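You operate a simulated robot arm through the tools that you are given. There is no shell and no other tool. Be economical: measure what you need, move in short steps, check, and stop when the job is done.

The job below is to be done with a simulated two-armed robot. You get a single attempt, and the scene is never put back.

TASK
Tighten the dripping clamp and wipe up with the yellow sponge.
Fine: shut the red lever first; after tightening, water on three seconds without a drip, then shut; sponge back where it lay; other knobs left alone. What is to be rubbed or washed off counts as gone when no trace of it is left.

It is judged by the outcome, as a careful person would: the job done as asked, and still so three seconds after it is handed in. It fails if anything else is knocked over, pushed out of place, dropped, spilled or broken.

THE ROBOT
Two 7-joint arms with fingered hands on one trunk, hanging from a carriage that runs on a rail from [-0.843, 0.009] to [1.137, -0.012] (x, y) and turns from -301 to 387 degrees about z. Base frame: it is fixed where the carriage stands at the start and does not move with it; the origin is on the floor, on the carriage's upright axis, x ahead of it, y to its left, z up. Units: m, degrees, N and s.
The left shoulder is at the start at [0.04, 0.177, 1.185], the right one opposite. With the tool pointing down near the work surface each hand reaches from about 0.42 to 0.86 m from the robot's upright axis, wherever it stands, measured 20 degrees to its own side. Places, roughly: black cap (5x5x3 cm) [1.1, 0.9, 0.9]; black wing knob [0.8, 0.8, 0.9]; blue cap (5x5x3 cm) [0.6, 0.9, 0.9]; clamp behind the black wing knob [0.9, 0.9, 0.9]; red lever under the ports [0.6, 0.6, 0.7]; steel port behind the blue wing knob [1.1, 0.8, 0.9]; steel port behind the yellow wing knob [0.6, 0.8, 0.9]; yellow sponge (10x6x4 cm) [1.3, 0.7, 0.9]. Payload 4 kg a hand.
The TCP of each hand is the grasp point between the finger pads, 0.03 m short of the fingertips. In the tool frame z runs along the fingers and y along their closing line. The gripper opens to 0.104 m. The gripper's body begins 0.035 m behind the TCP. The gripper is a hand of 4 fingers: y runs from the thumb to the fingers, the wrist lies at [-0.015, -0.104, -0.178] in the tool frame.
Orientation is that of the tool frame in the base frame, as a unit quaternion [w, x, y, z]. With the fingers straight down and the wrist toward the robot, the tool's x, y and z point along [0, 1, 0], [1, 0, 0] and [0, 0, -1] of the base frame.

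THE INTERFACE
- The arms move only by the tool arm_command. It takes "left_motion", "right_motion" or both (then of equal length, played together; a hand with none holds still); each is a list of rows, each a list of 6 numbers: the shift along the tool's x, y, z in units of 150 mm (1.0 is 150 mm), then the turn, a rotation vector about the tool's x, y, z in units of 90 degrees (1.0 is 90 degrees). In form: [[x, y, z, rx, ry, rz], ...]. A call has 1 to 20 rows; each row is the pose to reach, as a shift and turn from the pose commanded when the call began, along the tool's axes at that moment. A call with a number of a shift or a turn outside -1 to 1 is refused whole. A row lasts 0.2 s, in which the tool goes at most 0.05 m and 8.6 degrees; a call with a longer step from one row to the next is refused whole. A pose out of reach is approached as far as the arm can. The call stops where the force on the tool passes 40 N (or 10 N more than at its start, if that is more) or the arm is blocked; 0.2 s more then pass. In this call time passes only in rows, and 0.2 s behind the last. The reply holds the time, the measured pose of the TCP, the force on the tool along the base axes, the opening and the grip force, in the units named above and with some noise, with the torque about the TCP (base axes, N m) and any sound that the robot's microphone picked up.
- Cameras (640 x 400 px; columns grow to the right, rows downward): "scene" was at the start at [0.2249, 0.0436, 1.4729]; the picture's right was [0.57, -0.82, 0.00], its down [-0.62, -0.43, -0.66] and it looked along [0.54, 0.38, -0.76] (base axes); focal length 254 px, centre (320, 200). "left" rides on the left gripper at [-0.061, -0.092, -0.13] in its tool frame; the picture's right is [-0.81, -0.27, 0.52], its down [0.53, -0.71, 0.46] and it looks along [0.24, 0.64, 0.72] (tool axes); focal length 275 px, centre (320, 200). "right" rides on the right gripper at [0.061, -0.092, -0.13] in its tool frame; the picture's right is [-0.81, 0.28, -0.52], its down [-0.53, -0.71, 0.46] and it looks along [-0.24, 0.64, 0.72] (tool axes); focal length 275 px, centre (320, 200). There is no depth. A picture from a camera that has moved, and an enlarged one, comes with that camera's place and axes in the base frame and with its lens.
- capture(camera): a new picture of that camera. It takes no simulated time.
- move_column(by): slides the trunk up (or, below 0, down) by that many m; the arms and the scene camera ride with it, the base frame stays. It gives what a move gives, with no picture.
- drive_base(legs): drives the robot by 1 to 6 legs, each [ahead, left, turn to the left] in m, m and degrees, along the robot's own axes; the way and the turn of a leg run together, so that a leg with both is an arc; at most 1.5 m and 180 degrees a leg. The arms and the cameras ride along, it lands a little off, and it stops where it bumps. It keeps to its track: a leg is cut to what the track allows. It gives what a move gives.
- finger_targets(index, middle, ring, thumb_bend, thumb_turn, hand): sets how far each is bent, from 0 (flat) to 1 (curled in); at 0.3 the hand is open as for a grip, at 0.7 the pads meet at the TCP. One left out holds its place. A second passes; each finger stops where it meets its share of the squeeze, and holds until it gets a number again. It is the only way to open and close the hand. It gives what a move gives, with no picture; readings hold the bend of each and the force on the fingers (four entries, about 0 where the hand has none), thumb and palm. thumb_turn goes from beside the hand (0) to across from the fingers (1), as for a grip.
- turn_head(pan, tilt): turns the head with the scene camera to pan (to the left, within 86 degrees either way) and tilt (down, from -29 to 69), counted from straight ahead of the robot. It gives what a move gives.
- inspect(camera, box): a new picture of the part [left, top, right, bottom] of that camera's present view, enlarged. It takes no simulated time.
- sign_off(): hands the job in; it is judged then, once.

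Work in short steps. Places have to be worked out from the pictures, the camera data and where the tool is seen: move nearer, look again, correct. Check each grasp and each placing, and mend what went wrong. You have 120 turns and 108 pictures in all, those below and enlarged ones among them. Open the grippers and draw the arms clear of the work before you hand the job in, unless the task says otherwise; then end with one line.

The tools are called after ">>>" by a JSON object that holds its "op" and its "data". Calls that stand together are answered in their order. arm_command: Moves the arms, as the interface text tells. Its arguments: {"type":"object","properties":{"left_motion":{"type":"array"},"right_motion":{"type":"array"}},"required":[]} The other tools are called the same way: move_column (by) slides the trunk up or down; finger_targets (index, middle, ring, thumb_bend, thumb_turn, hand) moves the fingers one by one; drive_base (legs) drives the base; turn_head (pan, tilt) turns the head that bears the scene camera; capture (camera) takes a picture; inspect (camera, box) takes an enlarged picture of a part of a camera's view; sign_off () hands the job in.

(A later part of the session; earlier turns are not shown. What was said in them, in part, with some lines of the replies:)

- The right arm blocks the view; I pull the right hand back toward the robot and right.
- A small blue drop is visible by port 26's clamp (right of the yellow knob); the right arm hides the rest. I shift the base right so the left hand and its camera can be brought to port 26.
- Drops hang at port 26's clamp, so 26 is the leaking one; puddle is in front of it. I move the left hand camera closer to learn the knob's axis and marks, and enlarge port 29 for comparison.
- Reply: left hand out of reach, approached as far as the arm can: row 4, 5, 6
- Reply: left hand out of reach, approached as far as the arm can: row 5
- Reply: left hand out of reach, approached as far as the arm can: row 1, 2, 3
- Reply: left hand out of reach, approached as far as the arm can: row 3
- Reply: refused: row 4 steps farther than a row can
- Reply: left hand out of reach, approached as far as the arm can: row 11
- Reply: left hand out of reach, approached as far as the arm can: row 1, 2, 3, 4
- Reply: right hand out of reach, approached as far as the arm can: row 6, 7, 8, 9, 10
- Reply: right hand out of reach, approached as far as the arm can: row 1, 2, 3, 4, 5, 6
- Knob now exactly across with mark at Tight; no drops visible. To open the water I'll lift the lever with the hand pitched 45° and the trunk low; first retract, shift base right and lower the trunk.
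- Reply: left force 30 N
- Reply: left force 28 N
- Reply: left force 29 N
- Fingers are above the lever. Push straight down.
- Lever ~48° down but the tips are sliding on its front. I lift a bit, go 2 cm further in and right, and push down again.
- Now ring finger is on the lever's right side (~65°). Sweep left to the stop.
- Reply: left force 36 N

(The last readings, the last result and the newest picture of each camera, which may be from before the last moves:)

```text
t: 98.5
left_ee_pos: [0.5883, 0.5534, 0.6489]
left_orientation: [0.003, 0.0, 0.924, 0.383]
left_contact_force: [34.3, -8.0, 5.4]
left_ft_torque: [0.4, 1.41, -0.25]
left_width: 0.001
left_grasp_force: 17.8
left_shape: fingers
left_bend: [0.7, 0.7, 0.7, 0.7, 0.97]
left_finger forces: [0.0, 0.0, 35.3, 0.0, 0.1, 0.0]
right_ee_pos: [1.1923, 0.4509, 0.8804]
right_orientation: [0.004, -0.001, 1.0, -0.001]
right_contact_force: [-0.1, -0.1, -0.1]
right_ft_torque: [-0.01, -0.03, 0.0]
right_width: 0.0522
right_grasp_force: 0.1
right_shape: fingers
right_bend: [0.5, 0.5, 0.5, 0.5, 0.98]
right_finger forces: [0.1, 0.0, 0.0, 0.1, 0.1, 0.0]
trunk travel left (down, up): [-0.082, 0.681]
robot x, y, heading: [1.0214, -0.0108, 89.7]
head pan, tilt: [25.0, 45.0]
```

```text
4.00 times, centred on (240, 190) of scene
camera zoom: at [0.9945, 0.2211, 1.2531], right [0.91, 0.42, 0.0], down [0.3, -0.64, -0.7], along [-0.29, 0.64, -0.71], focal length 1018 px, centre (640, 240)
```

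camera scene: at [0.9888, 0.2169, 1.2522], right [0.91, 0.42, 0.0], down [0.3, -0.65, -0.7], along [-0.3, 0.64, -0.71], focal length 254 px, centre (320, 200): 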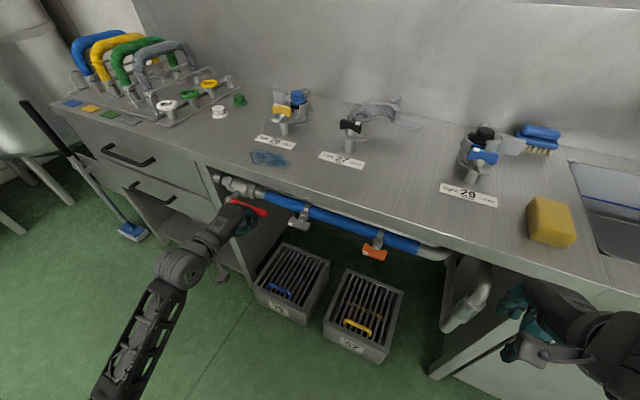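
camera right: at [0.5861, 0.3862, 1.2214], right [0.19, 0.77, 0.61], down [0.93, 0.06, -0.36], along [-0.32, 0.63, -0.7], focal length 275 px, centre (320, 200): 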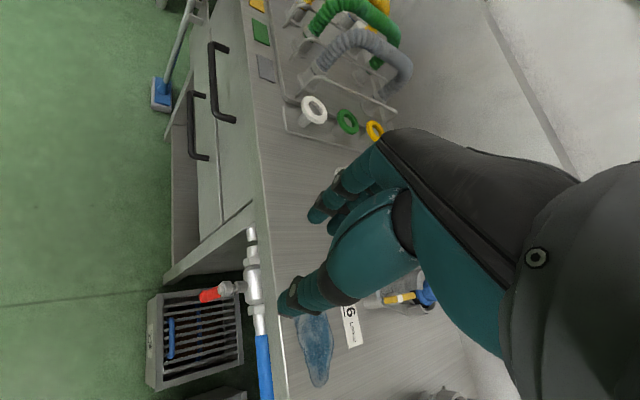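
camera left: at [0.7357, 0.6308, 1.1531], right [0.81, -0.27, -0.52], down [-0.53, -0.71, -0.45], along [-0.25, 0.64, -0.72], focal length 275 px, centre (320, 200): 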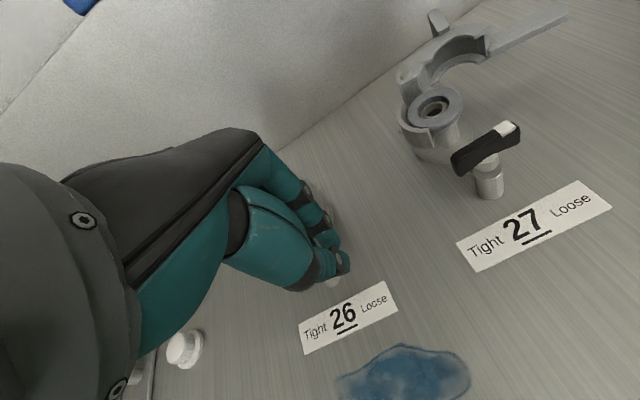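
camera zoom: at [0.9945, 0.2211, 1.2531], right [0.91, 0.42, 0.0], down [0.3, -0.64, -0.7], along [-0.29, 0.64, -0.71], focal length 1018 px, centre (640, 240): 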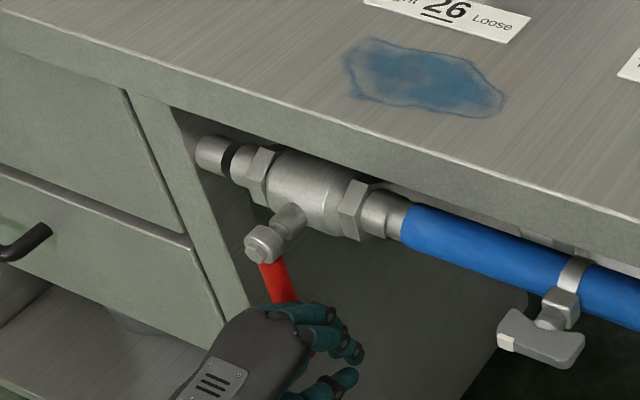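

35 N at the stop: lever is shut. Withdraw and verify.

>>> {"op": "arm_command", "data": {"left_motion": [[-0.2, 0, 0, 0, 0, 0], [-0.25, -0.2, -0.2, 0, 0, 0], [-0.25, -0.4, -0.4, 0, 0, 0], [-0.25, -0.6, -0.6, 0, 0, 0], [-0.25, -0.7, -0.7, 0, 0, 0]]}}

>>> {"op": "capture", "data": {"camera": "scene"}}

>>> {"op": "inspect", "data": {"camera": "scene", "box": [500, 180, 628, 260]}}

```text
t: 99.7
left_ee_pos: [0.6144, 0.4064, 0.6488]
left_orientation: [-0.001, -0.001, 0.924, 0.383]
left_contact_force: [0.2, -0.4, 1.2]
left_ft_torque: [0.0, 0.01, 0.01]
left_width: 0.0013
left_grasp_force: 0.0
left_shape: fingers
left_bend: [0.7, 0.7, 0.7, 0.7, 0.97]
left_finger forces: [0.1, 0.1, 0.0, 0.1, 0.0, 0.1]
right_ee_pos: [1.1845, 0.4526, 0.8798]
right_orientation: [0.002, 0.001, 1.0, 0.0]
right_contact_force: [-0.7, 0.1, 0.0]
right_ft_torque: [0.02, 0.02, 0.03]
right_width: 0.0522
right_grasp_force: 0.1
right_shape: fingers
right_bend: [0.5, 0.5, 0.5, 0.5, 0.98]
right_finger forces: [0.0, 0.0, 0.1, 0.0, 0.0, 0.0]
trunk travel left (down, up): [-0.082, 0.681]
robot x, y, heading: [1.0222, -0.008, 89.7]
head pan, tilt: [25.0, 45.0]
```

```text
35 pictures are left
camera scene: at [0.9886, 0.2218, 1.2534], right [0.91, 0.42, 0.0], down [0.3, -0.64, -0.71], along [-0.3, 0.64, -0.71], focal length 254 px, centre (320, 200)
```

scene: 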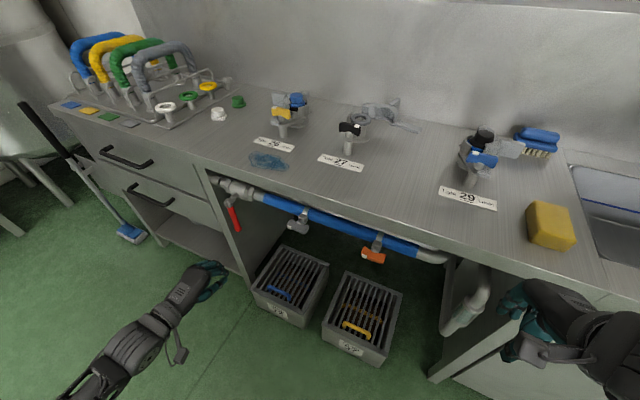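

```text
5.00 times, centred on (564, 220) of scene
camera zoom: at [0.9886, 0.2218, 1.2534], right [0.91, 0.42, 0.0], down [0.3, -0.64, -0.71], along [-0.3, 0.64, -0.71], focal length 1272 px, centre (-900, 100)
```

zoom: 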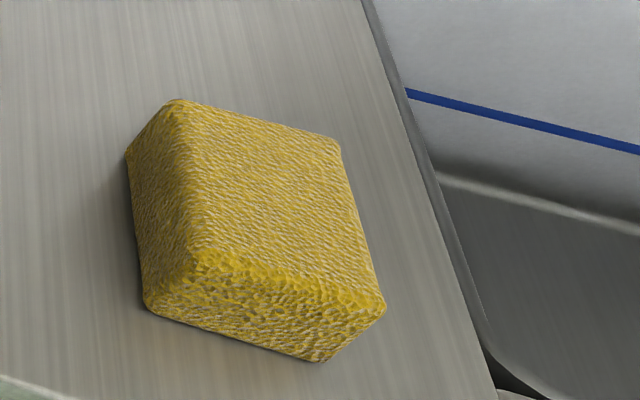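

Lever hangs down: shut, ports unchanged. Sponge: top spans x≈1.22–1.272, y≈0.625–0.715, long side along y; puddle x≈0.59–0.71, y≈0.61–0.675, bench z≈0.865. I raise the trunk, tidy the left hand.

>>> {"op": "move_column", "data": {"by": 0.225}}

>>> {"op": "arm_command", "data": {"left_motion": [[0, 0.15, -0.15, 0.083, 0, 0], [0, 0.3, -0.3, 0.167, 0, 0], [0, 0.45, -0.45, 0.25, 0, 0], [0, 0.6, -0.6, 0.333, 0, 0], [0, 0.75, -0.75, 0.417, 0, 0], [0, 0.9, -0.9, 0.5, 0, 0]]}}

>>> {"op": "finger_targets", "data": {"hand": "right", "index": 0.3, "middle": 0.3, "ring": 0.3, "thumb_bend": 0.3}}

>>> {"op": "arm_command", "data": {"right_motion": [[0, 0.08, 0, 0, 0, 0.09], [-0.04, 0.16, 0, 0, 0, 0.18], [-0.08, 0.24, 0, 0, 0, 0.27], [-0.12, 0.34, 0, 0, 0, 0.36], [-0.16, 0.45, 0, 0, 0, 0.45], [-0.2, 0.56, 0, 0, 0, 0.54], [-0.24, 0.67, 0, 0, 0, 0.63], [-0.28, 0.78, 0, 0, 0, 0.72], [-0.32, 0.9, 0, 0, 0, 0.81], [-0.36, 0.97, 0, 0, 0, 0.9], [-0.4, 1.0, 0, 0, 0, 0.98]]}}

>>> {"op": "capture", "data": {"camera": "right"}}

```text
t: 102.0
left_ee_pos: [0.6144, 0.4064, 0.8745]
left_orientation: [0.0, -0.001, 0.924, 0.383]
left_contact_force: [-0.2, -0.2, -1.1]
left_ft_torque: [-0.01, 0.02, 0.01]
left_width: 0.0013
left_grasp_force: 0.0
left_shape: fingers
left_bend: [0.7, 0.7, 0.7, 0.7, 0.97]
left_finger forces: [0.1, 0.1, 0.1, 0.0, 0.0, 0.1]
right_ee_pos: [1.1835, 0.4528, 1.1045]
right_orientation: [0.002, -0.001, 1.0, 0.0]
right_contact_force: [-0.6, -0.1, -0.2]
right_ft_torque: [-0.02, 0.02, 0.04]
right_width: 0.0521
right_grasp_force: 0.0
right_shape: fingers
right_bend: [0.5, 0.5, 0.5, 0.5, 0.98]
right_finger forces: [0.0, 0.0, 0.0, 0.0, 0.0, 0.0]
trunk travel left (down, up): [-0.307, 0.456]
robot x, y, heading: [1.0205, -0.0082, 89.8]
head pan, tilt: [25.0, 45.0]
```

```text
t: 103.4
left_ee_pos: [0.6141, 0.4068, 1.0647]
left_orientation: [-0.001, 0.0, 1.0, -0.001]
left_contact_force: [-0.3, 0.4, 0.5]
left_ft_torque: [0.0, 0.03, -0.01]
left_width: 0.001
left_grasp_force: 0.1
left_shape: fingers
left_bend: [0.7, 0.7, 0.7, 0.7, 0.97]
left_finger forces: [0.1, 0.0, 0.0, 0.1, 0.1, 0.1]
right_ee_pos: [1.1824, 0.4532, 1.1039]
right_orientation: [0.001, 0.0, 1.0, 0.0]
right_contact_force: [-0.3, -0.5, 0.1]
right_ft_torque: [-0.03, -0.02, 0.01]
right_width: 0.0522
right_grasp_force: 0.0
right_shape: fingers
right_bend: [0.5, 0.5, 0.5, 0.5, 0.98]
right_finger forces: [0.0, 0.1, 0.0, 0.0, 0.0, 0.0]
trunk travel left (down, up): [-0.307, 0.456]
robot x, y, heading: [1.0201, -0.0121, 89.7]
head pan, tilt: [25.0, 45.0]
```

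```text
t: 104.4
left_ee_pos: [0.614, 0.4076, 1.063]
left_orientation: [0.0, -0.001, 1.0, 0.0]
left_contact_force: [-0.1, 0.4, 0.3]
left_ft_torque: [0.03, -0.02, -0.01]
left_width: 0.0012
left_grasp_force: 0.0
left_shape: fingers
left_bend: [0.7, 0.7, 0.7, 0.7, 0.97]
left_finger forces: [0.0, 0.0, 0.0, 0.0, 0.0, 0.1]
right_ee_pos: [1.182, 0.4528, 1.1038]
right_orientation: [0.001, -0.001, 1.0, 0.0]
right_contact_force: [0.4, -0.3, 0.3]
right_ft_torque: [-0.01, -0.01, -0.01]
right_width: 0.1028
right_grasp_force: 0.2
right_shape: fingers
right_bend: [0.3, 0.3, 0.3, 0.3, 0.98]
right_finger forces: [0.1, 0.0, 0.0, 0.1, 0.0, 0.1]
trunk travel left (down, up): [-0.307, 0.456]
robot x, y, heading: [1.0187, -0.0133, 89.9]
head pan, tilt: [25.0, 45.0]
```

```text
t: 106.8
left_ee_pos: [0.6139, 0.4067, 1.0627]
left_orientation: [0.0, -0.001, 1.0, 0.0]
left_contact_force: [-0.3, 0.3, 0.0]
left_ft_torque: [-0.01, -0.02, 0.02]
left_width: 0.0009
left_grasp_force: 0.0
left_shape: fingers
left_bend: [0.7, 0.7, 0.7, 0.7, 0.97]
left_finger forces: [0.0, 0.1, 0.1, 0.0, 0.1, 0.0]
right_ee_pos: [1.2425, 0.6037, 1.1058]
right_orientation: [0.002, 0.696, 0.718, 0.001]
right_contact_force: [-1.3, -0.1, 0.6]
right_ft_torque: [0.01, 0.0, 0.0]
right_width: 0.1028
right_grasp_force: 0.1
right_shape: fingers
right_bend: [0.3, 0.3, 0.3, 0.3, 0.98]
right_finger forces: [0.1, 0.0, 0.0, 0.0, 0.0, 0.1]
trunk travel left (down, up): [-0.307, 0.456]
robot x, y, heading: [1.0181, -0.0112, 89.8]
head pan, tilt: [25.0, 45.0]
```

```text
33 pictures are left
camera right: at [1.1488, 0.6625, 1.2348], right [0.3, -0.8, 0.52], down [-0.7, -0.55, -0.46], along [0.65, -0.22, -0.72], focal length 275 px, centre (320, 200)
```

right: 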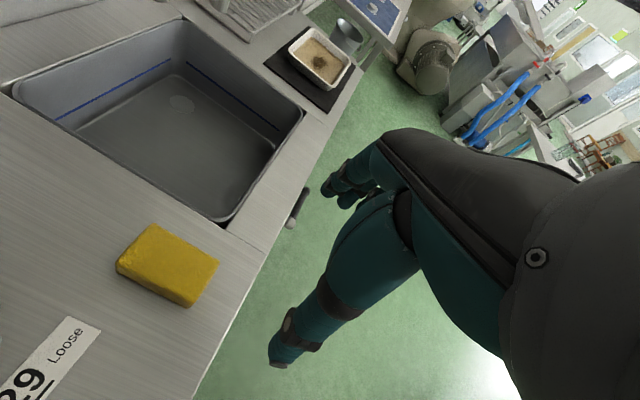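

Yaw reach is fine. From this camera the sponge centre is ≈(1.248,0.685). I come above it and recheck.

>>> {"op": "arm_command", "data": {"right_motion": [[0.13, 0, 0.17, 0, 0, 0.01], [0.26, 0.0, 0.34, 0, 0, 0.02], [0.39, 0.02, 0.5, 0, 0, 0.02], [0.5, 0.03, 0.6, 0, 0, 0.02]]}}

>>> {"op": "capture", "data": {"camera": "right"}}

>>> {"op": "turn_head", "data": {"pan": -25, "tilt": 50}}

>>> {"op": "capture", "data": {"camera": "scene"}}

```text
t: 107.8
left_ee_pos: [0.6137, 0.4082, 1.063]
left_orientation: [0.0, 0.0, 1.0, 0.0]
left_contact_force: [0.2, 0.1, -0.6]
left_ft_torque: [0.02, -0.02, -0.04]
left_width: 0.0009
left_grasp_force: 0.1
left_shape: fingers
left_bend: [0.7, 0.7, 0.7, 0.7, 0.97]
left_finger forces: [0.0, 0.0, 0.0, 0.1, 0.0, 0.0]
right_ee_pos: [1.2443, 0.6799, 1.0149]
right_orientation: [0.001, 0.706, 0.708, 0.002]
right_contact_force: [-0.1, -0.1, 0.0]
right_ft_torque: [-0.02, 0.03, -0.01]
right_width: 0.1029
right_grasp_force: 0.0
right_shape: fingers
right_bend: [0.3, 0.3, 0.3, 0.3, 0.98]
right_finger forces: [0.1, 0.0, 0.0, 0.0, 0.0, 0.0]
trunk travel left (down, up): [-0.307, 0.456]
robot x, y, heading: [1.0195, -0.0096, 89.9]
head pan, tilt: [25.0, 45.0]
```

```text
32 pictures are left
camera right: at [1.1519, 0.7413, 1.1444], right [0.27, -0.81, 0.52], down [-0.71, -0.53, -0.46], along [0.65, -0.24, -0.72], focal length 275 px, centre (320, 200)
```

right: 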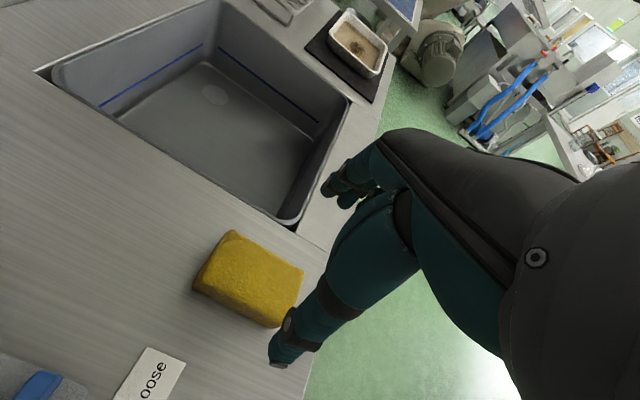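

```text
t: 109.0
left_ee_pos: [0.6148, 0.4077, 1.0628]
left_orientation: [0.0, -0.001, 1.0, -0.001]
left_contact_force: [0.3, 0.5, -0.7]
left_ft_torque: [0.01, -0.03, 0.0]
left_width: 0.0011
left_grasp_force: 0.1
left_shape: fingers
left_bend: [0.7, 0.7, 0.7, 0.7, 0.97]
left_finger forces: [0.0, 0.0, 0.1, 0.0, 0.0, 0.0]
right_ee_pos: [1.2449, 0.6787, 1.0152]
right_orientation: [0.002, 0.706, 0.708, 0.002]
right_contact_force: [0.1, 0.2, -0.2]
right_ft_torque: [-0.02, -0.02, -0.01]
right_width: 0.1026
right_grasp_force: 0.0
right_shape: fingers
right_bend: [0.3, 0.3, 0.3, 0.3, 0.98]
right_finger forces: [0.0, 0.0, 0.0, 0.1, 0.0, 0.0]
trunk travel left (down, up): [-0.307, 0.456]
robot x, y, heading: [1.0213, -0.0095, 89.9]
head pan, tilt: [-25.0, 50.0]
```

```text
31 pictures are left
camera scene: at [1.0552, 0.218, 1.4716], right [0.91, -0.43, 0.0], down [-0.33, -0.69, -0.64], along [0.27, 0.58, -0.77], focal length 254 px, centre (320, 200)
```

scene: 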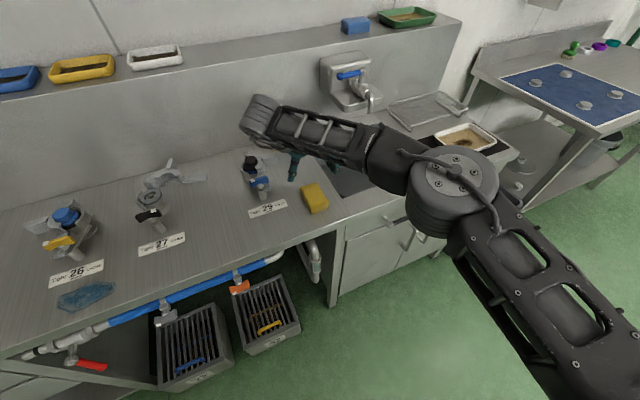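

The two cameras disagree on the sponge's y (0.66 vs 0.69); the finger projects well in the scene view, so I zoom there.

>>> {"op": "inspect", "data": {"camera": "scene", "box": [260, 150, 356, 230]}}

>>> {"op": "inspect", "data": {"camera": "right", "box": [180, 210, 340, 370]}}

```text
5.00 times, centred on (308, 190) of scene
camera zoom: at [1.0552, 0.218, 1.4716], right [0.91, -0.43, 0.0], down [-0.33, -0.69, -0.64], along [0.27, 0.58, -0.77], focal length 1272 px, centre (380, 250)
```

zoom: 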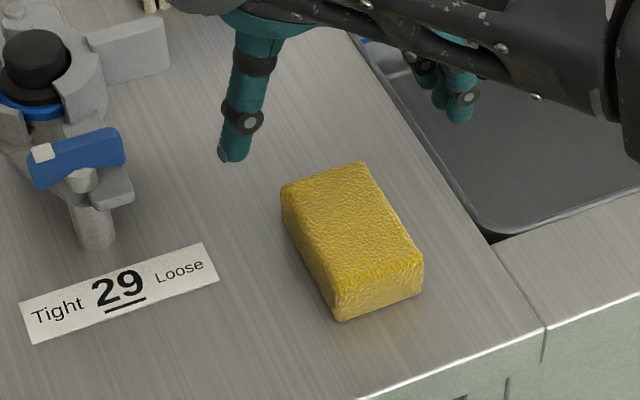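

```text
2.50 times, centred on (260, 290) of right
camera zoom: at [1.1522, 0.741, 1.1445], right [0.27, -0.81, 0.52], down [-0.71, -0.53, -0.46], along [0.65, -0.24, -0.72], focal length 688 px, centre (470, -25)
```

zoom: 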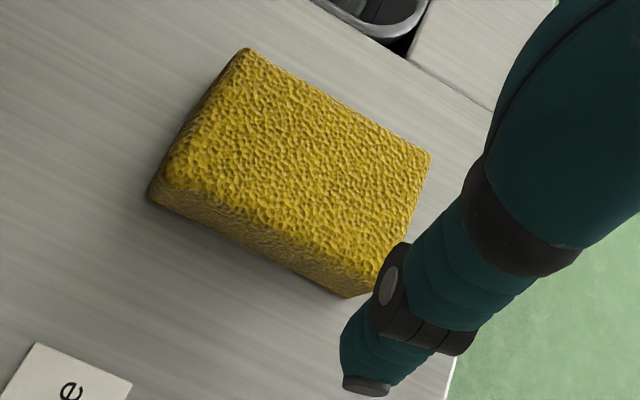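

Scene gives centre (1.247,0.671), consistent with before. I descend to grip height (tips ~1.5 cm above the bench) and close.

>>> {"op": "arm_command", "data": {"right_motion": [[-0.02, 0.01, 0.2, 0, 0, 0], [-0.03, 0.013, 0.4, 0, 0, 0], [-0.04, 0.013, 0.55, 0, 0, 0], [-0.04, 0.013, 0.69, 0, 0, 0]]}}

>>> {"op": "finger_targets", "data": {"hand": "right", "index": 0.6, "middle": 0.6, "ring": 0.6, "thumb_bend": 0.6}}

>>> {"op": "inspect", "data": {"camera": "scene", "box": [260, 150, 356, 230]}}

```text
t: 110.0
left_ee_pos: [0.6155, 0.4068, 1.0631]
left_orientation: [0.0, -0.001, 1.0, 0.0]
left_contact_force: [0.0, 0.0, -0.3]
left_ft_torque: [-0.02, 0.03, 0.01]
left_width: 0.0012
left_grasp_force: 0.1
left_shape: fingers
left_bend: [0.7, 0.7, 0.7, 0.7, 0.97]
left_finger forces: [0.0, 0.0, 0.0, 0.0, 0.0, 0.0]
right_ee_pos: [1.2493, 0.6728, 0.9103]
right_orientation: [0.001, 0.707, 0.707, 0.002]
right_contact_force: [0.5, 0.5, 0.4]
right_ft_torque: [0.0, -0.06, 0.05]
right_width: 0.1031
right_grasp_force: 0.1
right_shape: fingers
right_bend: [0.3, 0.3, 0.3, 0.3, 0.98]
right_finger forces: [0.1, 0.1, 0.1, 0.1, 0.0, 0.0]
trunk travel left (down, up): [-0.307, 0.456]
robot x, y, heading: [1.0226, -0.01, 89.8]
head pan, tilt: [-25.0, 50.0]
```

```text
t: 111.0
left_ee_pos: [0.615, 0.4066, 1.0621]
left_orientation: [0.001, -0.001, 1.0, 0.0]
left_contact_force: [0.2, 0.2, 1.2]
left_ft_torque: [0.01, 0.0, 0.01]
left_width: 0.0011
left_grasp_force: 0.1
left_shape: fingers
left_bend: [0.7, 0.7, 0.7, 0.7, 0.97]
left_finger forces: [0.0, 0.0, 0.0, 0.0, 0.0, 0.0]
right_ee_pos: [1.2489, 0.6723, 0.9103]
right_orientation: [0.002, 0.706, 0.708, 0.001]
right_contact_force: [1.7, 0.7, 0.0]
right_ft_torque: [0.05, -0.05, -0.02]
right_width: 0.0561
right_grasp_force: 13.8
right_shape: fingers
right_bend: [0.52, 0.55, 0.56, 0.48, 0.95]
right_finger forces: [5.8, 4.9, 3.4, 0.0, 13.9, 0.1]
trunk travel left (down, up): [-0.307, 0.456]
robot x, y, heading: [1.0197, -0.0123, 89.7]
head pan, tilt: [-25.0, 50.0]
```

```text
5.00 times, centred on (308, 190) of scene
camera zoom: at [1.0553, 0.218, 1.4716], right [0.9, -0.43, 0.0], down [-0.33, -0.69, -0.64], along [0.27, 0.58, -0.77], focal length 1272 px, centre (380, 250)
```

zoom: 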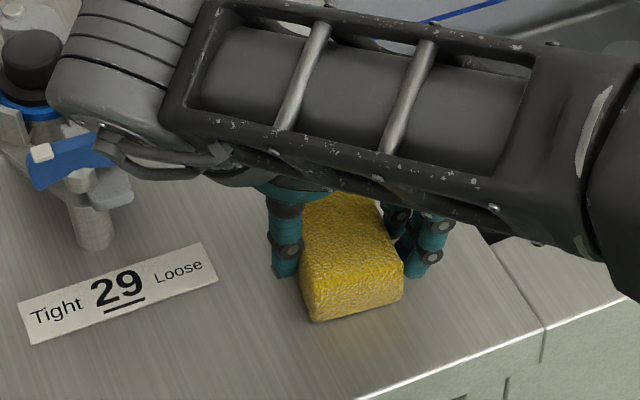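

Sponge gripped with ~14 N. Lift 15 cm and drive left so it's over the puddle.

>>> {"op": "arm_command", "data": {"right_motion": [[0, 0, -0.2, 0, 0, 0], [0, 0, -0.4, 0, 0, 0], [0, 0, -0.6, 0, 0, 0], [0, 0, -0.8, 0, 0, 0], [0, 0, -1.0, 0, 0, 0]]}}

>>> {"op": "drive_base", "data": {"legs": [[0, 0.6, 0]]}}

>>> {"op": "capture", "data": {"camera": "scene"}}

>>> {"op": "capture", "data": {"camera": "right"}}

```text
t: 112.2
left_ee_pos: [0.6153, 0.4067, 1.0624]
left_orientation: [0.001, -0.001, 1.0, 0.0]
left_contact_force: [-0.2, 0.1, -0.1]
left_ft_torque: [0.0, 0.0, -0.02]
left_width: 0.0011
left_grasp_force: 0.2
left_shape: fingers
left_bend: [0.7, 0.7, 0.7, 0.7, 0.97]
left_finger forces: [0.1, 0.1, 0.1, 0.1, 0.1, 0.0]
right_ee_pos: [1.2475, 0.6706, 1.0609]
right_orientation: [0.001, 0.706, 0.708, 0.001]
right_contact_force: [-0.7, -0.9, -0.1]
right_ft_torque: [-0.05, -0.04, -0.01]
right_width: 0.0557
right_grasp_force: 13.9
right_shape: fingers
right_bend: [0.52, 0.55, 0.56, 0.48, 0.95]
right_finger forces: [5.8, 4.8, 3.4, 0.0, 13.9, 0.0]
trunk travel left (down, up): [-0.307, 0.456]
robot x, y, heading: [1.0192, -0.0109, 89.8]
head pan, tilt: [-25.0, 50.0]
```

```text
t: 115.6
left_ee_pos: [0.0191, 0.4091, 1.0625]
left_orientation: [0.001, -0.004, 1.0, -0.001]
left_contact_force: [-0.3, 0.4, 0.3]
left_ft_torque: [-0.02, -0.01, 0.01]
left_width: 0.0013
left_grasp_force: 0.0
left_shape: fingers
left_bend: [0.7, 0.7, 0.7, 0.7, 0.97]
left_finger forces: [0.0, 0.1, 0.0, 0.0, 0.0, 0.1]
right_ee_pos: [0.6508, 0.6785, 1.0611]
right_orientation: [0.001, 0.704, 0.71, 0.001]
right_contact_force: [-0.2, -0.5, -0.1]
right_ft_torque: [0.01, -0.01, 0.02]
right_width: 0.056
right_grasp_force: 13.7
right_shape: fingers
right_bend: [0.52, 0.55, 0.56, 0.48, 0.95]
right_finger forces: [5.8, 4.8, 3.3, 0.1, 13.9, 0.0]
trunk travel left (down, up): [-0.307, 0.456]
robot x, y, heading: [0.4315, -0.0017, 90.2]
head pan, tilt: [-25.0, 50.0]
```

```text
27 pictures are left
camera scene: at [0.4615, 0.2243, 1.4716], right [0.91, -0.42, 0.0], down [-0.32, -0.7, -0.64], along [0.27, 0.58, -0.77], focal length 254 px, centre (320, 200)
```

scene: 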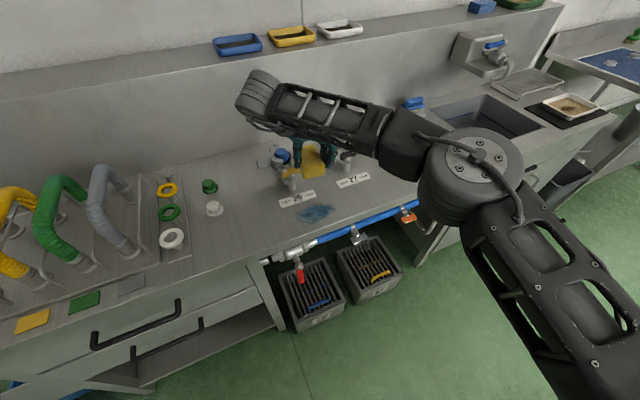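

```text
26 pictures are left
camera right: at [0.5573, 0.7395, 1.1907], right [0.28, -0.81, 0.52], down [-0.71, -0.54, -0.46], along [0.65, -0.24, -0.72], focal length 275 px, centre (320, 200)
```

right: 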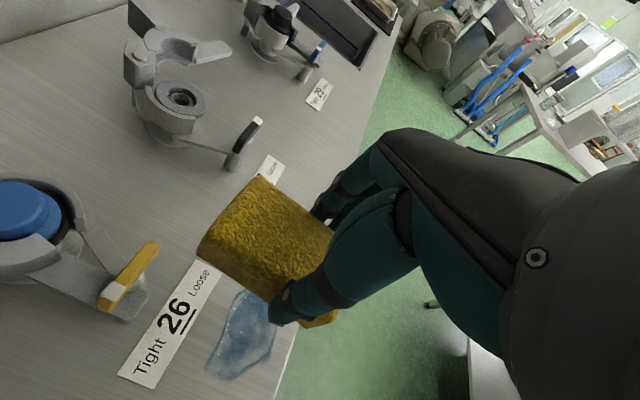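

Puddle at ≈(0.645,0.643) lies just ahead of the sponge. I bring the sponge down onto the right end of the puddle.

>>> {"op": "arm_command", "data": {"right_motion": [[-0.1, 0.15, 0.1, 0, 0, 0], [-0.2, 0.3, 0.25, 0, 0, 0], [-0.237, 0.42, 0.45, 0, 0, 0], [-0.237, 0.46, 0.7, 0, 0, 0], [-0.237, 0.46, 0.9, 0, 0, 0], [-0.237, 0.46, 1.0, 0, 0, 0]]}}

>>> {"op": "inspect", "data": {"camera": "scene", "box": [240, 130, 400, 250]}}

```text
t: 117.0
left_ee_pos: [0.019, 0.4096, 1.0635]
left_orientation: [0.0, -0.004, 1.0, 0.001]
left_contact_force: [-0.8, 0.1, 0.4]
left_ft_torque: [-0.02, 0.0, 0.0]
left_width: 0.0011
left_grasp_force: 0.1
left_shape: fingers
left_bend: [0.7, 0.7, 0.7, 0.7, 0.97]
left_finger forces: [0.1, 0.0, 0.0, 0.0, 0.0, 0.0]
right_ee_pos: [0.7208, 0.6423, 0.9106]
right_orientation: [0.002, 0.704, 0.71, 0.001]
right_contact_force: [-0.3, 0.1, -0.5]
right_ft_torque: [0.0, 0.0, 0.03]
right_width: 0.0558
right_grasp_force: 13.8
right_shape: fingers
right_bend: [0.52, 0.55, 0.56, 0.48, 0.95]
right_finger forces: [5.8, 4.8, 3.3, 0.0, 13.9, 0.0]
trunk travel left (down, up): [-0.307, 0.456]
robot x, y, heading: [0.4278, -0.0049, 90.1]
head pan, tilt: [-25.0, 50.0]
```

```text
3.33 times, centred on (320, 190) of scene
camera zoom: at [0.4616, 0.2243, 1.4716], right [0.91, -0.42, 0.0], down [-0.32, -0.7, -0.64], along [0.27, 0.58, -0.77], focal length 848 px, centre (320, 233)
```

zoom: 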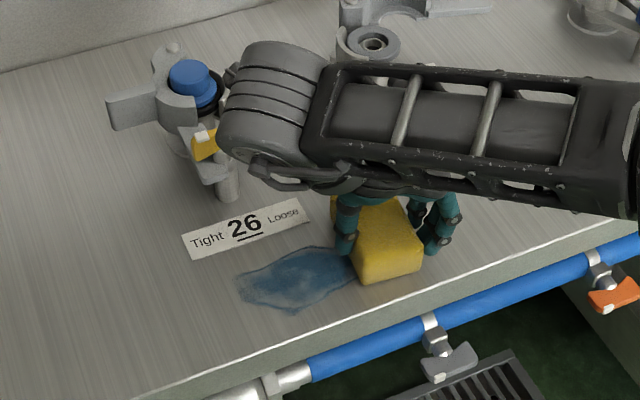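

Sponge is at the puddle's right end. Press down slightly and sweep left across it.

>>> {"op": "arm_command", "data": {"right_motion": [[0, 0, 0.03, 0, 0, 0], [0, 0, 0.05, 0, 0, 0], [0, -0.15, 0.05, 0, 0, 0], [0, -0.3, 0.05, 0, 0, 0], [0, -0.45, 0.05, 0, 0, 0], [0, -0.6, 0.05, 0, 0, 0], [0, -0.75, 0.05, 0, 0, 0], [0, -0.9, 0.05, 0, 0, 0], [0, -1.0, 0.05, 0, 0, 0]]}}

>>> {"op": "inspect", "data": {"camera": "scene", "box": [240, 130, 400, 250]}}

```text
t: 119.0
left_ee_pos: [0.0209, 0.4111, 1.0622]
left_orientation: [0.0, -0.005, 1.0, -0.001]
left_contact_force: [0.0, 0.5, -0.5]
left_ft_torque: [-0.01, -0.07, 0.02]
left_width: 0.0012
left_grasp_force: 0.0
left_shape: fingers
left_bend: [0.7, 0.7, 0.7, 0.7, 0.97]
left_finger forces: [0.0, 0.0, 0.0, 0.1, 0.0, 0.0]
right_ee_pos: [0.5693, 0.6434, 0.9024]
right_orientation: [0.0, 0.703, 0.712, 0.0]
right_contact_force: [6.2, 1.0, 16.8]
right_ft_torque: [-0.02, -0.23, 0.03]
right_width: 0.0548
right_grasp_force: 15.6
right_shape: fingers
right_bend: [0.51, 0.54, 0.55, 0.51, 0.95]
right_finger forces: [7.8, 5.9, 4.2, 0.0, 13.5, 0.0]
trunk travel left (down, up): [-0.307, 0.456]
robot x, y, heading: [0.4302, -0.0062, 90.6]
head pan, tilt: [-25.0, 50.0]
```

```text
3.33 times, centred on (320, 190) of scene
camera zoom: at [0.4622, 0.2253, 1.4718], right [0.91, -0.42, 0.0], down [-0.32, -0.69, -0.64], along [0.27, 0.58, -0.77], focal length 848 px, centre (320, 233)
```

zoom: 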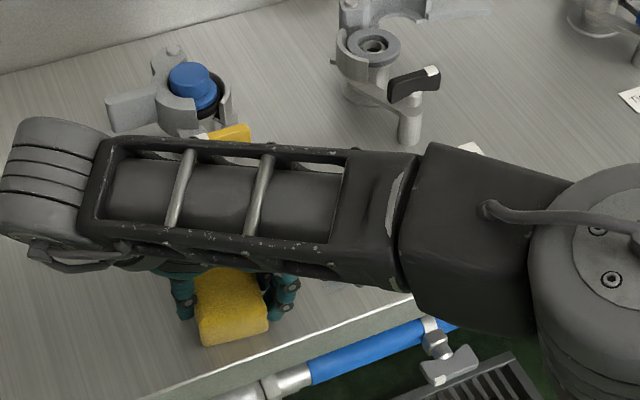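

Good pressure (17 N). Sweep back right and left again with slight y offsets, then right.

>>> {"op": "arm_command", "data": {"right_motion": [[0.06, 0.12, 0, 0, 0, 0], [0.06, 0.3, 0, 0, 0, 0], [0.06, 0.48, 0, 0, 0, 0], [0.06, 0.66, 0, 0, 0, 0], [0.06, 0.84, 0, 0, 0, 0], [0.06, 1.0, 0, 0, 0, 0], [-0.06, 1.0, 0, 0, 0, 0], [-0.06, 0.84, 0, 0, 0, 0], [-0.06, 0.66, 0, 0, 0, 0], [-0.06, 0.48, 0, 0, 0, 0], [-0.06, 0.3, 0, 0, 0, 0], [-0.06, 0.12, 0, 0, 0, 0], [0, 0, 0, 0, 0, 0], [0, 0.18, 0, 0, 0, 0], [0, 0.36, 0, 0, 0, 0], [0, 0.54, 0, 0, 0, 0], [0, 0.72, 0, 0, 0, 0], [0, 0.9, 0, 0, 0, 0], [0, 1.0, 0, 0, 0, 0]]}}

>>> {"op": "arm_command", "data": {"right_motion": [[0, 0.05, -0.15, 0, 0, 0], [0, 0.15, -0.4, 0, 0, 0], [0, 0.3, -0.65, 0, 0, 0], [0, 0.5, -0.8, 0, 0, 0]]}}

>>> {"op": "inspect", "data": {"camera": "scene", "box": [240, 130, 400, 250]}}

```text
t: 123.0
left_ee_pos: [0.0197, 0.409, 1.063]
left_orientation: [0.0, -0.004, 1.0, 0.0]
left_contact_force: [0.2, 0.0, -0.8]
left_ft_torque: [-0.02, 0.0, 0.0]
left_width: 0.001
left_grasp_force: 0.1
left_shape: fingers
left_bend: [0.7, 0.7, 0.7, 0.7, 0.97]
left_finger forces: [0.0, 0.0, 0.0, 0.1, 0.0, 0.0]
right_ee_pos: [0.7206, 0.6426, 0.9037]
right_orientation: [0.001, 0.704, 0.71, 0.001]
right_contact_force: [0.1, -0.4, 0.7]
right_ft_torque: [-0.02, -0.04, 0.01]
right_width: 0.0553
right_grasp_force: 14.9
right_shape: fingers
right_bend: [0.52, 0.56, 0.57, 0.5, 0.95]
right_finger forces: [6.7, 4.6, 3.0, 0.0, 15.1, 0.0]
trunk travel left (down, up): [-0.307, 0.456]
robot x, y, heading: [0.4284, -0.0057, 90.2]
head pan, tilt: [-25.0, 50.0]
```

```text
t: 124.0
left_ee_pos: [0.0215, 0.4106, 1.0629]
left_orientation: [0.0, -0.004, 1.0, 0.001]
left_contact_force: [-0.1, 0.2, 0.2]
left_ft_torque: [0.0, -0.02, -0.01]
left_width: 0.0012
left_grasp_force: 0.0
left_shape: fingers
left_bend: [0.7, 0.7, 0.7, 0.7, 0.97]
left_finger forces: [0.0, 0.0, 0.0, 0.0, 0.0, 0.0]
right_ee_pos: [0.7985, 0.6464, 1.0237]
right_orientation: [0.001, 0.704, 0.711, 0.001]
right_contact_force: [0.9, 0.7, -0.4]
right_ft_torque: [0.0, -0.01, 0.03]
right_width: 0.0554
right_grasp_force: 14.5
right_shape: fingers
right_bend: [0.52, 0.56, 0.57, 0.5, 0.95]
right_finger forces: [6.6, 4.5, 2.9, 0.0, 15.0, 0.0]
trunk travel left (down, up): [-0.307, 0.456]
robot x, y, heading: [0.4284, -0.003, 90.1]
head pan, tilt: [-25.0, 50.0]
```

```text
3.33 times, centred on (320, 190) of scene
camera zoom: at [0.4621, 0.2243, 1.4715], right [0.91, -0.42, 0.0], down [-0.32, -0.7, -0.64], along [0.27, 0.58, -0.77], focal length 848 px, centre (320, 233)
```

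zoom: 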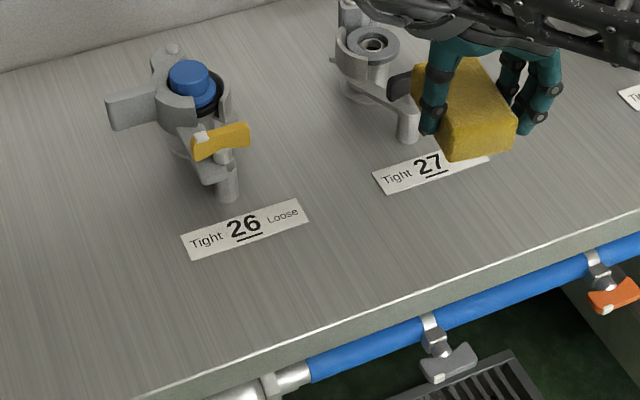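

The puddle is gone. I zoom to check for traces.

>>> {"op": "inspect", "data": {"camera": "scene", "box": [265, 180, 361, 240]}}

>>> {"op": "inspect", "data": {"camera": "scene", "box": [256, 130, 352, 190]}}

```text
6.67 times, centred on (313, 210) of scene
camera zoom: at [0.4621, 0.2243, 1.4715], right [0.91, -0.42, 0.0], down [-0.32, -0.7, -0.64], along [0.27, 0.58, -0.77], focal length 1696 px, centre (367, 133)
```

zoom: 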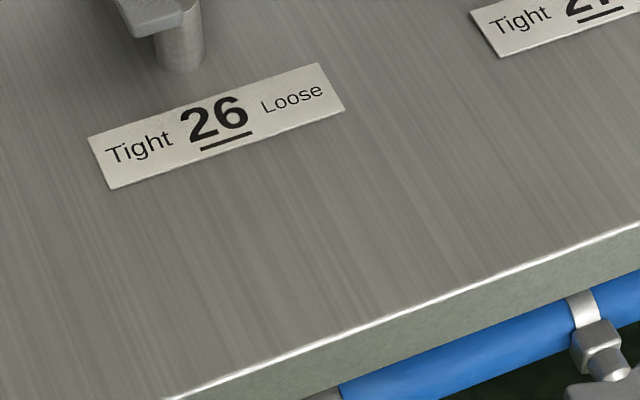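

```text
6.67 times, centred on (304, 160) of scene
camera zoom: at [0.4621, 0.2243, 1.4715], right [0.91, -0.42, 0.0], down [-0.32, -0.7, -0.64], along [0.27, 0.58, -0.77], focal length 1696 px, centre (427, 467)
```

zoom: 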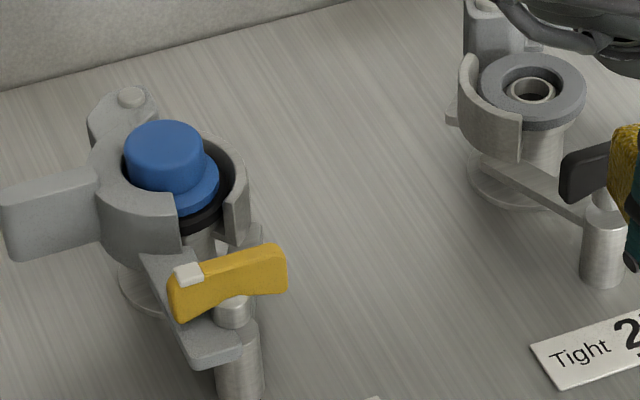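

All clean. Now return: raise a little, bring the hand in, and drive back right.

>>> {"op": "arm_command", "data": {"right_motion": [[0, 0, -0.15, 0, 0, 0], [0.05, -0.2, -0.25, 0, 0, 0], [0.1, -0.4, -0.25, 0, 0, 0], [0.17, -0.6, -0.25, 0, 0, 0], [0.17, -0.67, -0.25, 0, 0, 0]]}}

>>> {"op": "drive_base", "data": {"legs": [[0, -0.55, 0]]}}

>>> {"op": "inspect", "data": {"camera": "scene", "box": [240, 130, 400, 250]}}

```text
t: 125.2
left_ee_pos: [0.0187, 0.4094, 1.0635]
left_orientation: [0.0, -0.004, 1.0, 0.0]
left_contact_force: [0.3, 0.4, -0.1]
left_ft_torque: [0.0, 0.02, 0.0]
left_width: 0.0011
left_grasp_force: 0.0
left_shape: fingers
left_bend: [0.7, 0.7, 0.7, 0.7, 0.97]
left_finger forces: [0.0, 0.1, 0.0, 0.0, 0.1, 0.1]
right_ee_pos: [0.6942, 0.6701, 1.0608]
right_orientation: [0.002, 0.704, 0.71, 0.001]
right_contact_force: [0.9, 0.3, -0.3]
right_ft_torque: [0.0, -0.01, 0.01]
right_width: 0.0556
right_grasp_force: 14.5
right_shape: fingers
right_bend: [0.52, 0.56, 0.57, 0.5, 0.95]
right_finger forces: [6.8, 4.5, 2.9, 0.1, 15.1, 0.0]
trunk travel left (down, up): [-0.307, 0.456]
robot x, y, heading: [0.4285, -0.0053, 90.2]
head pan, tilt: [-25.0, 50.0]
```

```text
t: 128.4
left_ee_pos: [0.5749, 0.404, 1.0621]
left_orientation: [0.001, -0.005, 1.0, 0.0]
left_contact_force: [-0.6, 1.4, 0.2]
left_ft_torque: [0.0, 0.04, -0.02]
left_width: 0.0011
left_grasp_force: 0.1
left_shape: fingers
left_bend: [0.7, 0.7, 0.7, 0.7, 0.97]
left_finger forces: [0.0, 0.0, 0.0, 0.0, 0.1, 0.1]
right_ee_pos: [1.2482, 0.6644, 1.0607]
right_orientation: [0.001, 0.703, 0.711, 0.001]
right_contact_force: [0.1, 0.7, -0.2]
right_ft_torque: [0.04, 0.0, 0.03]
right_width: 0.0554
right_grasp_force: 14.9
right_shape: fingers
right_bend: [0.52, 0.56, 0.57, 0.5, 0.95]
right_finger forces: [6.6, 4.5, 2.9, 0.0, 14.9, 0.1]
trunk travel left (down, up): [-0.307, 0.456]
robot x, y, heading: [0.9867, -0.01, 90.1]
head pan, tilt: [-25.0, 50.0]
```

```text
3.33 times, centred on (320, 190) of scene
camera zoom: at [1.0169, 0.2187, 1.4716], right [0.91, -0.42, 0.0], down [-0.32, -0.7, -0.64], along [0.27, 0.58, -0.77], focal length 848 px, centre (320, 233)
```

zoom: 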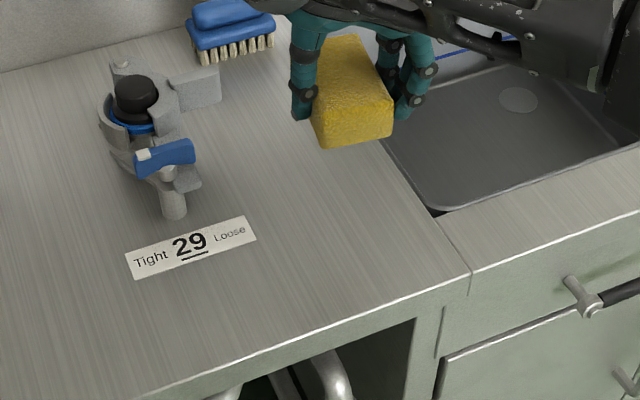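

Lower the sponge to its original spot (TCP 1.248, 0.672).

>>> {"op": "arm_command", "data": {"right_motion": [[0.02, 0, 0.25, 0, 0, 0.006], [0.05, 0, 0.5, 0, 0, 0.006], [0.055, 0, 0.75, 0, 0, 0.006], [0.055, 0, 0.92, 0, 0, 0.006], [0.055, 0, 1.0, 0, 0, 0.006]]}}

>>> {"op": "arm_command", "data": {"right_motion": [[0, 0, 0.02, 0, 0, 0], [0, 0, 0.035, 0, 0, 0]]}}

>>> {"op": "inspect", "data": {"camera": "scene", "box": [280, 130, 376, 210]}}

```text
t: 129.6
left_ee_pos: [0.5739, 0.4037, 1.0635]
left_orientation: [0.0, -0.005, 1.0, 0.0]
left_contact_force: [-0.3, -0.6, 0.6]
left_ft_torque: [-0.03, -0.01, 0.02]
left_width: 0.001
left_grasp_force: 0.0
left_shape: fingers
left_bend: [0.7, 0.7, 0.7, 0.7, 0.97]
left_finger forces: [0.0, 0.0, 0.1, 0.0, 0.1, 0.0]
right_ee_pos: [1.2486, 0.6717, 0.9105]
right_orientation: [0.001, 0.707, 0.708, 0.002]
right_contact_force: [-0.2, 0.2, -0.3]
right_ft_torque: [-0.03, 0.02, 0.02]
right_width: 0.0554
right_grasp_force: 14.4
right_shape: fingers
right_bend: [0.52, 0.56, 0.57, 0.5, 0.95]
right_finger forces: [6.7, 4.5, 2.9, 0.0, 15.0, 0.0]
trunk travel left (down, up): [-0.307, 0.456]
robot x, y, heading: [0.9856, -0.0095, 90.5]
head pan, tilt: [-25.0, 50.0]
```

```text
t: 130.2
left_ee_pos: [0.5756, 0.4034, 1.0633]
left_orientation: [0.0, -0.005, 1.0, 0.0]
left_contact_force: [0.0, 0.4, 0.8]
left_ft_torque: [-0.01, -0.02, -0.01]
left_width: 0.0013
left_grasp_force: 0.1
left_shape: fingers
left_bend: [0.7, 0.7, 0.7, 0.7, 0.97]
left_finger forces: [0.0, 0.1, 0.1, 0.0, 0.0, 0.0]
right_ee_pos: [1.2485, 0.6724, 0.9049]
right_orientation: [0.002, 0.707, 0.707, 0.001]
right_contact_force: [-0.5, 0.0, -0.9]
right_ft_torque: [-0.01, 0.0, 0.0]
right_width: 0.0555
right_grasp_force: 14.6
right_shape: fingers
right_bend: [0.52, 0.56, 0.57, 0.5, 0.95]
right_finger forces: [6.8, 4.5, 2.9, 0.1, 14.9, 0.0]
trunk travel left (down, up): [-0.307, 0.456]
robot x, y, heading: [0.9818, -0.0071, 90.4]
head pan, tilt: [-25.0, 50.0]
```

```text
5.00 times, centred on (328, 170) of scene
camera zoom: at [1.0167, 0.2187, 1.4716], right [0.91, -0.42, 0.0], down [-0.32, -0.7, -0.64], along [0.27, 0.58, -0.77], focal length 1272 px, centre (280, 350)
```

zoom: 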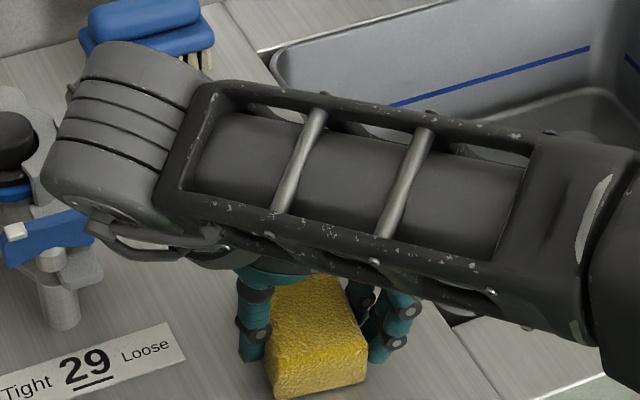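

No contact yet; lower a few millimetres until it touches.

>>> {"op": "arm_command", "data": {"right_motion": [[0, 0, 0.01, 0, 0, 0], [0, 0, 0.02, 0, 0, 0], [0, 0, 0.025, 0, 0, 0]]}}

```text
t: 131.0
left_ee_pos: [0.5753, 0.4036, 1.063]
left_orientation: [0.001, -0.004, 1.0, 0.0]
left_contact_force: [0.3, -0.8, 0.3]
left_ft_torque: [-0.01, -0.04, 0.03]
left_width: 0.0011
left_grasp_force: 0.1
left_shape: fingers
left_bend: [0.7, 0.7, 0.7, 0.7, 0.97]
left_finger forces: [0.0, 0.0, 0.1, 0.0, 0.1, 0.0]
right_ee_pos: [1.2481, 0.6731, 0.9031]
right_orientation: [0.001, 0.706, 0.708, 0.002]
right_contact_force: [-0.8, -3.4, 8.4]
right_ft_torque: [-0.07, 0.0, -0.03]
right_width: 0.0556
right_grasp_force: 15.0
right_shape: fingers
right_bend: [0.52, 0.56, 0.57, 0.5, 0.95]
right_finger forces: [6.6, 4.5, 2.9, 0.0, 16.8, 0.0]
trunk travel left (down, up): [-0.307, 0.456]
robot x, y, heading: [0.9849, -0.0101, 90.4]
head pan, tilt: [-25.0, 50.0]
```

Contact (8 N). Open gently and lift straight up, then check the sponge.

>>> {"op": "finger_targets", "data": {"hand": "right", "index": 0.3, "middle": 0.3, "ring": 0.3, "thumb_bend": 0.3}}

>>> {"op": "arm_command", "data": {"right_motion": [[0, 0, -0.15, 0, 0, 0], [0, 0, -0.35, 0, 0, 0], [0, 0, -0.6, 0, 0, 0], [0, 0, -0.9, 0, 0, 0], [-0.1, 0, -1.0, 0, 0, 0]]}}

>>> {"op": "inspect", "data": {"camera": "scene", "box": [280, 150, 376, 230]}}

```text
t: 132.0
left_ee_pos: [0.5733, 0.403, 1.062]
left_orientation: [0.0, -0.005, 1.0, 0.001]
left_contact_force: [0.3, 0.5, 0.1]
left_ft_torque: [-0.01, 0.0, -0.04]
left_width: 0.0012
left_grasp_force: 0.0
left_shape: fingers
left_bend: [0.7, 0.7, 0.7, 0.7, 0.97]
left_finger forces: [0.0, 0.1, 0.0, 0.1, 0.0, 0.0]
right_ee_pos: [1.2484, 0.673, 0.9033]
right_orientation: [0.0, 0.706, 0.708, 0.002]
right_contact_force: [0.6, -0.8, -0.2]
right_ft_torque: [0.0, 0.03, -0.01]
right_width: 0.1027
right_grasp_force: 0.1
right_shape: fingers
right_bend: [0.3, 0.3, 0.3, 0.3, 0.97]
right_finger forces: [0.1, 0.0, 0.0, 0.1, 0.0, 0.0]
trunk travel left (down, up): [-0.307, 0.456]
robot x, y, heading: [0.9822, -0.0108, 90.2]
head pan, tilt: [-25.0, 50.0]
```

```text
t: 133.2
left_ee_pos: [0.5741, 0.403, 1.062]
left_orientation: [0.0, -0.005, 1.0, 0.0]
left_contact_force: [0.0, -0.9, 0.6]
left_ft_torque: [-0.02, -0.05, 0.01]
left_width: 0.0014
left_grasp_force: 0.0
left_shape: fingers
left_bend: [0.7, 0.7, 0.7, 0.7, 0.97]
left_finger forces: [0.0, 0.0, 0.0, 0.0, 0.0, 0.1]
right_ee_pos: [1.2491, 0.6569, 1.0519]
right_orientation: [0.001, 0.707, 0.708, 0.003]
right_contact_force: [0.3, 0.2, -0.5]
right_ft_torque: [-0.01, 0.02, -0.05]
right_width: 0.1031
right_grasp_force: 0.0
right_shape: fingers
right_bend: [0.3, 0.3, 0.3, 0.3, 0.97]
right_finger forces: [0.1, 0.0, 0.0, 0.1, 0.0, 0.0]
trunk travel left (down, up): [-0.307, 0.456]
robot x, y, heading: [0.9859, -0.0071, 90.2]
head pan, tilt: [-25.0, 50.0]
```

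```text
5.00 times, centred on (328, 190) of scene
camera zoom: at [1.0171, 0.2185, 1.4715], right [0.91, -0.42, 0.0], down [-0.32, -0.7, -0.64], along [0.27, 0.58, -0.77], focal length 1272 px, centre (280, 250)
```

zoom: 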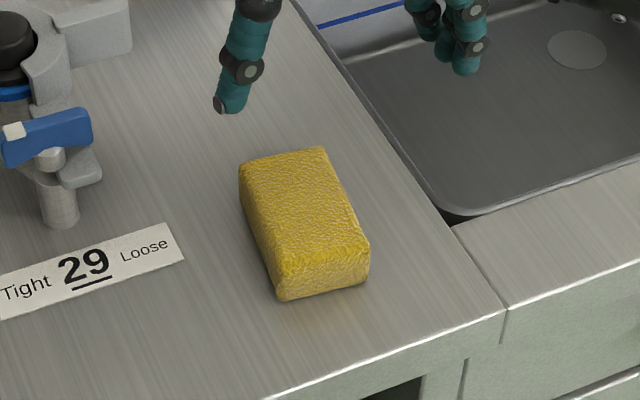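

Sponge is back within ~3 mm (turned only a few degrees). I withdraw the right arm, un-yaw, open the left hand, and take a last overall look.

>>> {"op": "arm_command", "data": {"right_motion": [[-0.1, 0, 0, 0, 0, -0.09], [-0.2, 0, 0, 0, 0, -0.18], [-0.3, 0, 0, 0, 0, -0.27], [-0.4, 0, 0, 0, 0, -0.36], [-0.5, 0, 0, 0, 0, -0.45], [-0.6, 0, 0, 0, 0, -0.54], [-0.7, 0, 0, 0, 0, -0.63], [-0.8, 0, 0, 0, 0, -0.72], [-0.9, 0, 0, 0, 0, -0.81], [-1.0, 0, 0, 0, 0, -0.9], [-1.0, 0, 0, 0, 0, -0.98]]}}

>>> {"op": "finger_targets", "data": {"hand": "left", "index": 0.3, "middle": 0.3, "ring": 0.3, "thumb_bend": 0.3}}

>>> {"op": "turn_head", "data": {"pan": 10, "tilt": 48}}

>>> {"op": "capture", "data": {"camera": "scene"}}

```text
t: 135.6
left_ee_pos: [0.5747, 0.4039, 1.0638]
left_orientation: [0.0, -0.005, 1.0, 0.0]
left_contact_force: [0.7, 0.9, 0.3]
left_ft_torque: [-0.04, 0.01, -0.01]
left_width: 0.0009
left_grasp_force: 0.0
left_shape: fingers
left_bend: [0.7, 0.7, 0.7, 0.7, 0.97]
left_finger forces: [0.0, 0.0, 0.0, 0.0, 0.0, 0.1]
right_ee_pos: [1.2481, 0.5075, 1.0527]
right_orientation: [0.002, 0.013, 1.0, 0.0]
right_contact_force: [0.6, 0.3, -0.4]
right_ft_torque: [-0.02, 0.03, 0.01]
right_width: 0.1027
right_grasp_force: 0.0
right_shape: fingers
right_bend: [0.3, 0.3, 0.3, 0.3, 0.97]
right_finger forces: [0.0, 0.0, 0.1, 0.2, 0.0, 0.0]
trunk travel left (down, up): [-0.307, 0.456]
robot x, y, heading: [0.9865, -0.0127, 90.4]
head pan, tilt: [-25.0, 50.0]
```

```text
t: 136.6
left_ee_pos: [0.5737, 0.4034, 1.0623]
left_orientation: [-0.001, -0.005, 1.0, 0.0]
left_contact_force: [0.4, -0.9, 0.3]
left_ft_torque: [0.03, 0.01, 0.01]
left_width: 0.1026
left_grasp_force: 0.1
left_shape: fingers
left_bend: [0.3, 0.3, 0.3, 0.3, 0.97]
left_finger forces: [0.0, 0.0, 0.0, 0.0, 0.0, 0.0]
right_ee_pos: [1.2474, 0.5072, 1.0523]
right_orientation: [0.001, 0.014, 1.0, -0.001]
right_contact_force: [-0.5, 0.1, 0.3]
right_ft_torque: [0.01, -0.06, 0.0]
right_width: 0.103
right_grasp_force: 0.0
right_shape: fingers
right_bend: [0.3, 0.3, 0.3, 0.3, 0.97]
right_finger forces: [0.0, 0.0, 0.0, 0.1, 0.1, 0.1]
trunk travel left (down, up): [-0.307, 0.456]
robot x, y, heading: [0.9868, -0.0093, 90.0]
head pan, tilt: [-25.0, 50.0]
```

```text
t: 137.6
left_ee_pos: [0.5731, 0.4042, 1.0636]
left_orientation: [0.0, -0.005, 1.0, 0.0]
left_contact_force: [0.8, 0.2, -0.6]
left_ft_torque: [-0.01, 0.0, 0.04]
left_width: 0.1029
left_grasp_force: 0.0
left_shape: fingers
left_bend: [0.3, 0.3, 0.3, 0.3, 0.97]
left_finger forces: [0.0, 0.1, 0.0, 0.0, 0.0, 0.0]
right_ee_pos: [1.2473, 0.5067, 1.0521]
right_orientation: [0.002, 0.013, 1.0, 0.001]
right_contact_force: [0.4, 0.2, 0.7]
right_ft_torque: [-0.01, -0.02, -0.01]
right_width: 0.1026
right_grasp_force: 0.2
right_shape: fingers
right_bend: [0.3, 0.3, 0.3, 0.3, 0.97]
right_finger forces: [0.0, 0.0, 0.0, 0.0, 0.1, 0.1]
trunk travel left (down, up): [-0.307, 0.456]
robot x, y, heading: [0.9854, -0.0097, 90.1]
head pan, tilt: [10.0, 48.0]
```

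```text
17 pictures are left
camera scene: at [0.9705, 0.2262, 1.4743], right [0.98, 0.18, 0.0], down [0.13, -0.73, -0.67], along [-0.12, 0.66, -0.74], focal length 254 px, centre (320, 200)
```

scene: 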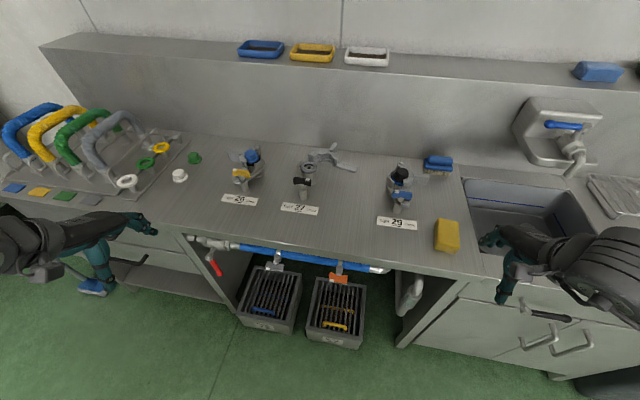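

All in order; one last close look at port 26 and the lever before handing in.

>>> {"op": "inspect", "data": {"camera": "scene", "box": [180, 140, 340, 290]}}

```text
2.67 times, centred on (260, 215) of scene
camera zoom: at [0.9705, 0.2262, 1.4743], right [0.98, 0.18, 0.0], down [0.13, -0.73, -0.67], along [-0.12, 0.66, -0.74], focal length 678 px, centre (480, 160)
```

zoom: 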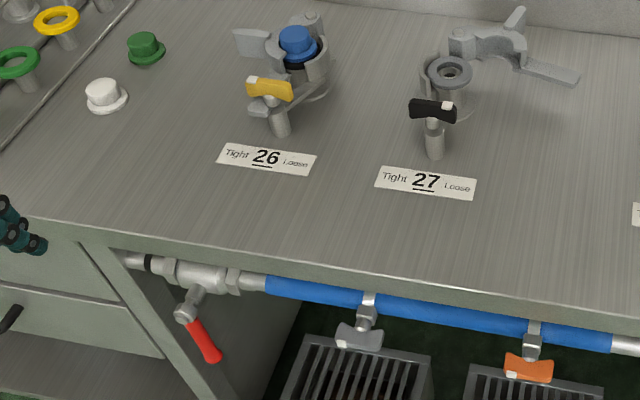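

Lever hangs vertical (shut), knob 26 at Tight, bench clean, sponge back, other knobs unchanged.

>>> {"op": "sign_off", "data": {}}

```text
The job is handed in.
```

The dripping clamp on port 26 is tight and the puddle is wiped up with no trace left on the bench. I shut the red lever first. After tightening, I held the water on for about four seconds with no drip, then shut it again. The sponge is back within about 3 mm of where it lay, turned a few degrees, and I left the other knobs alone.
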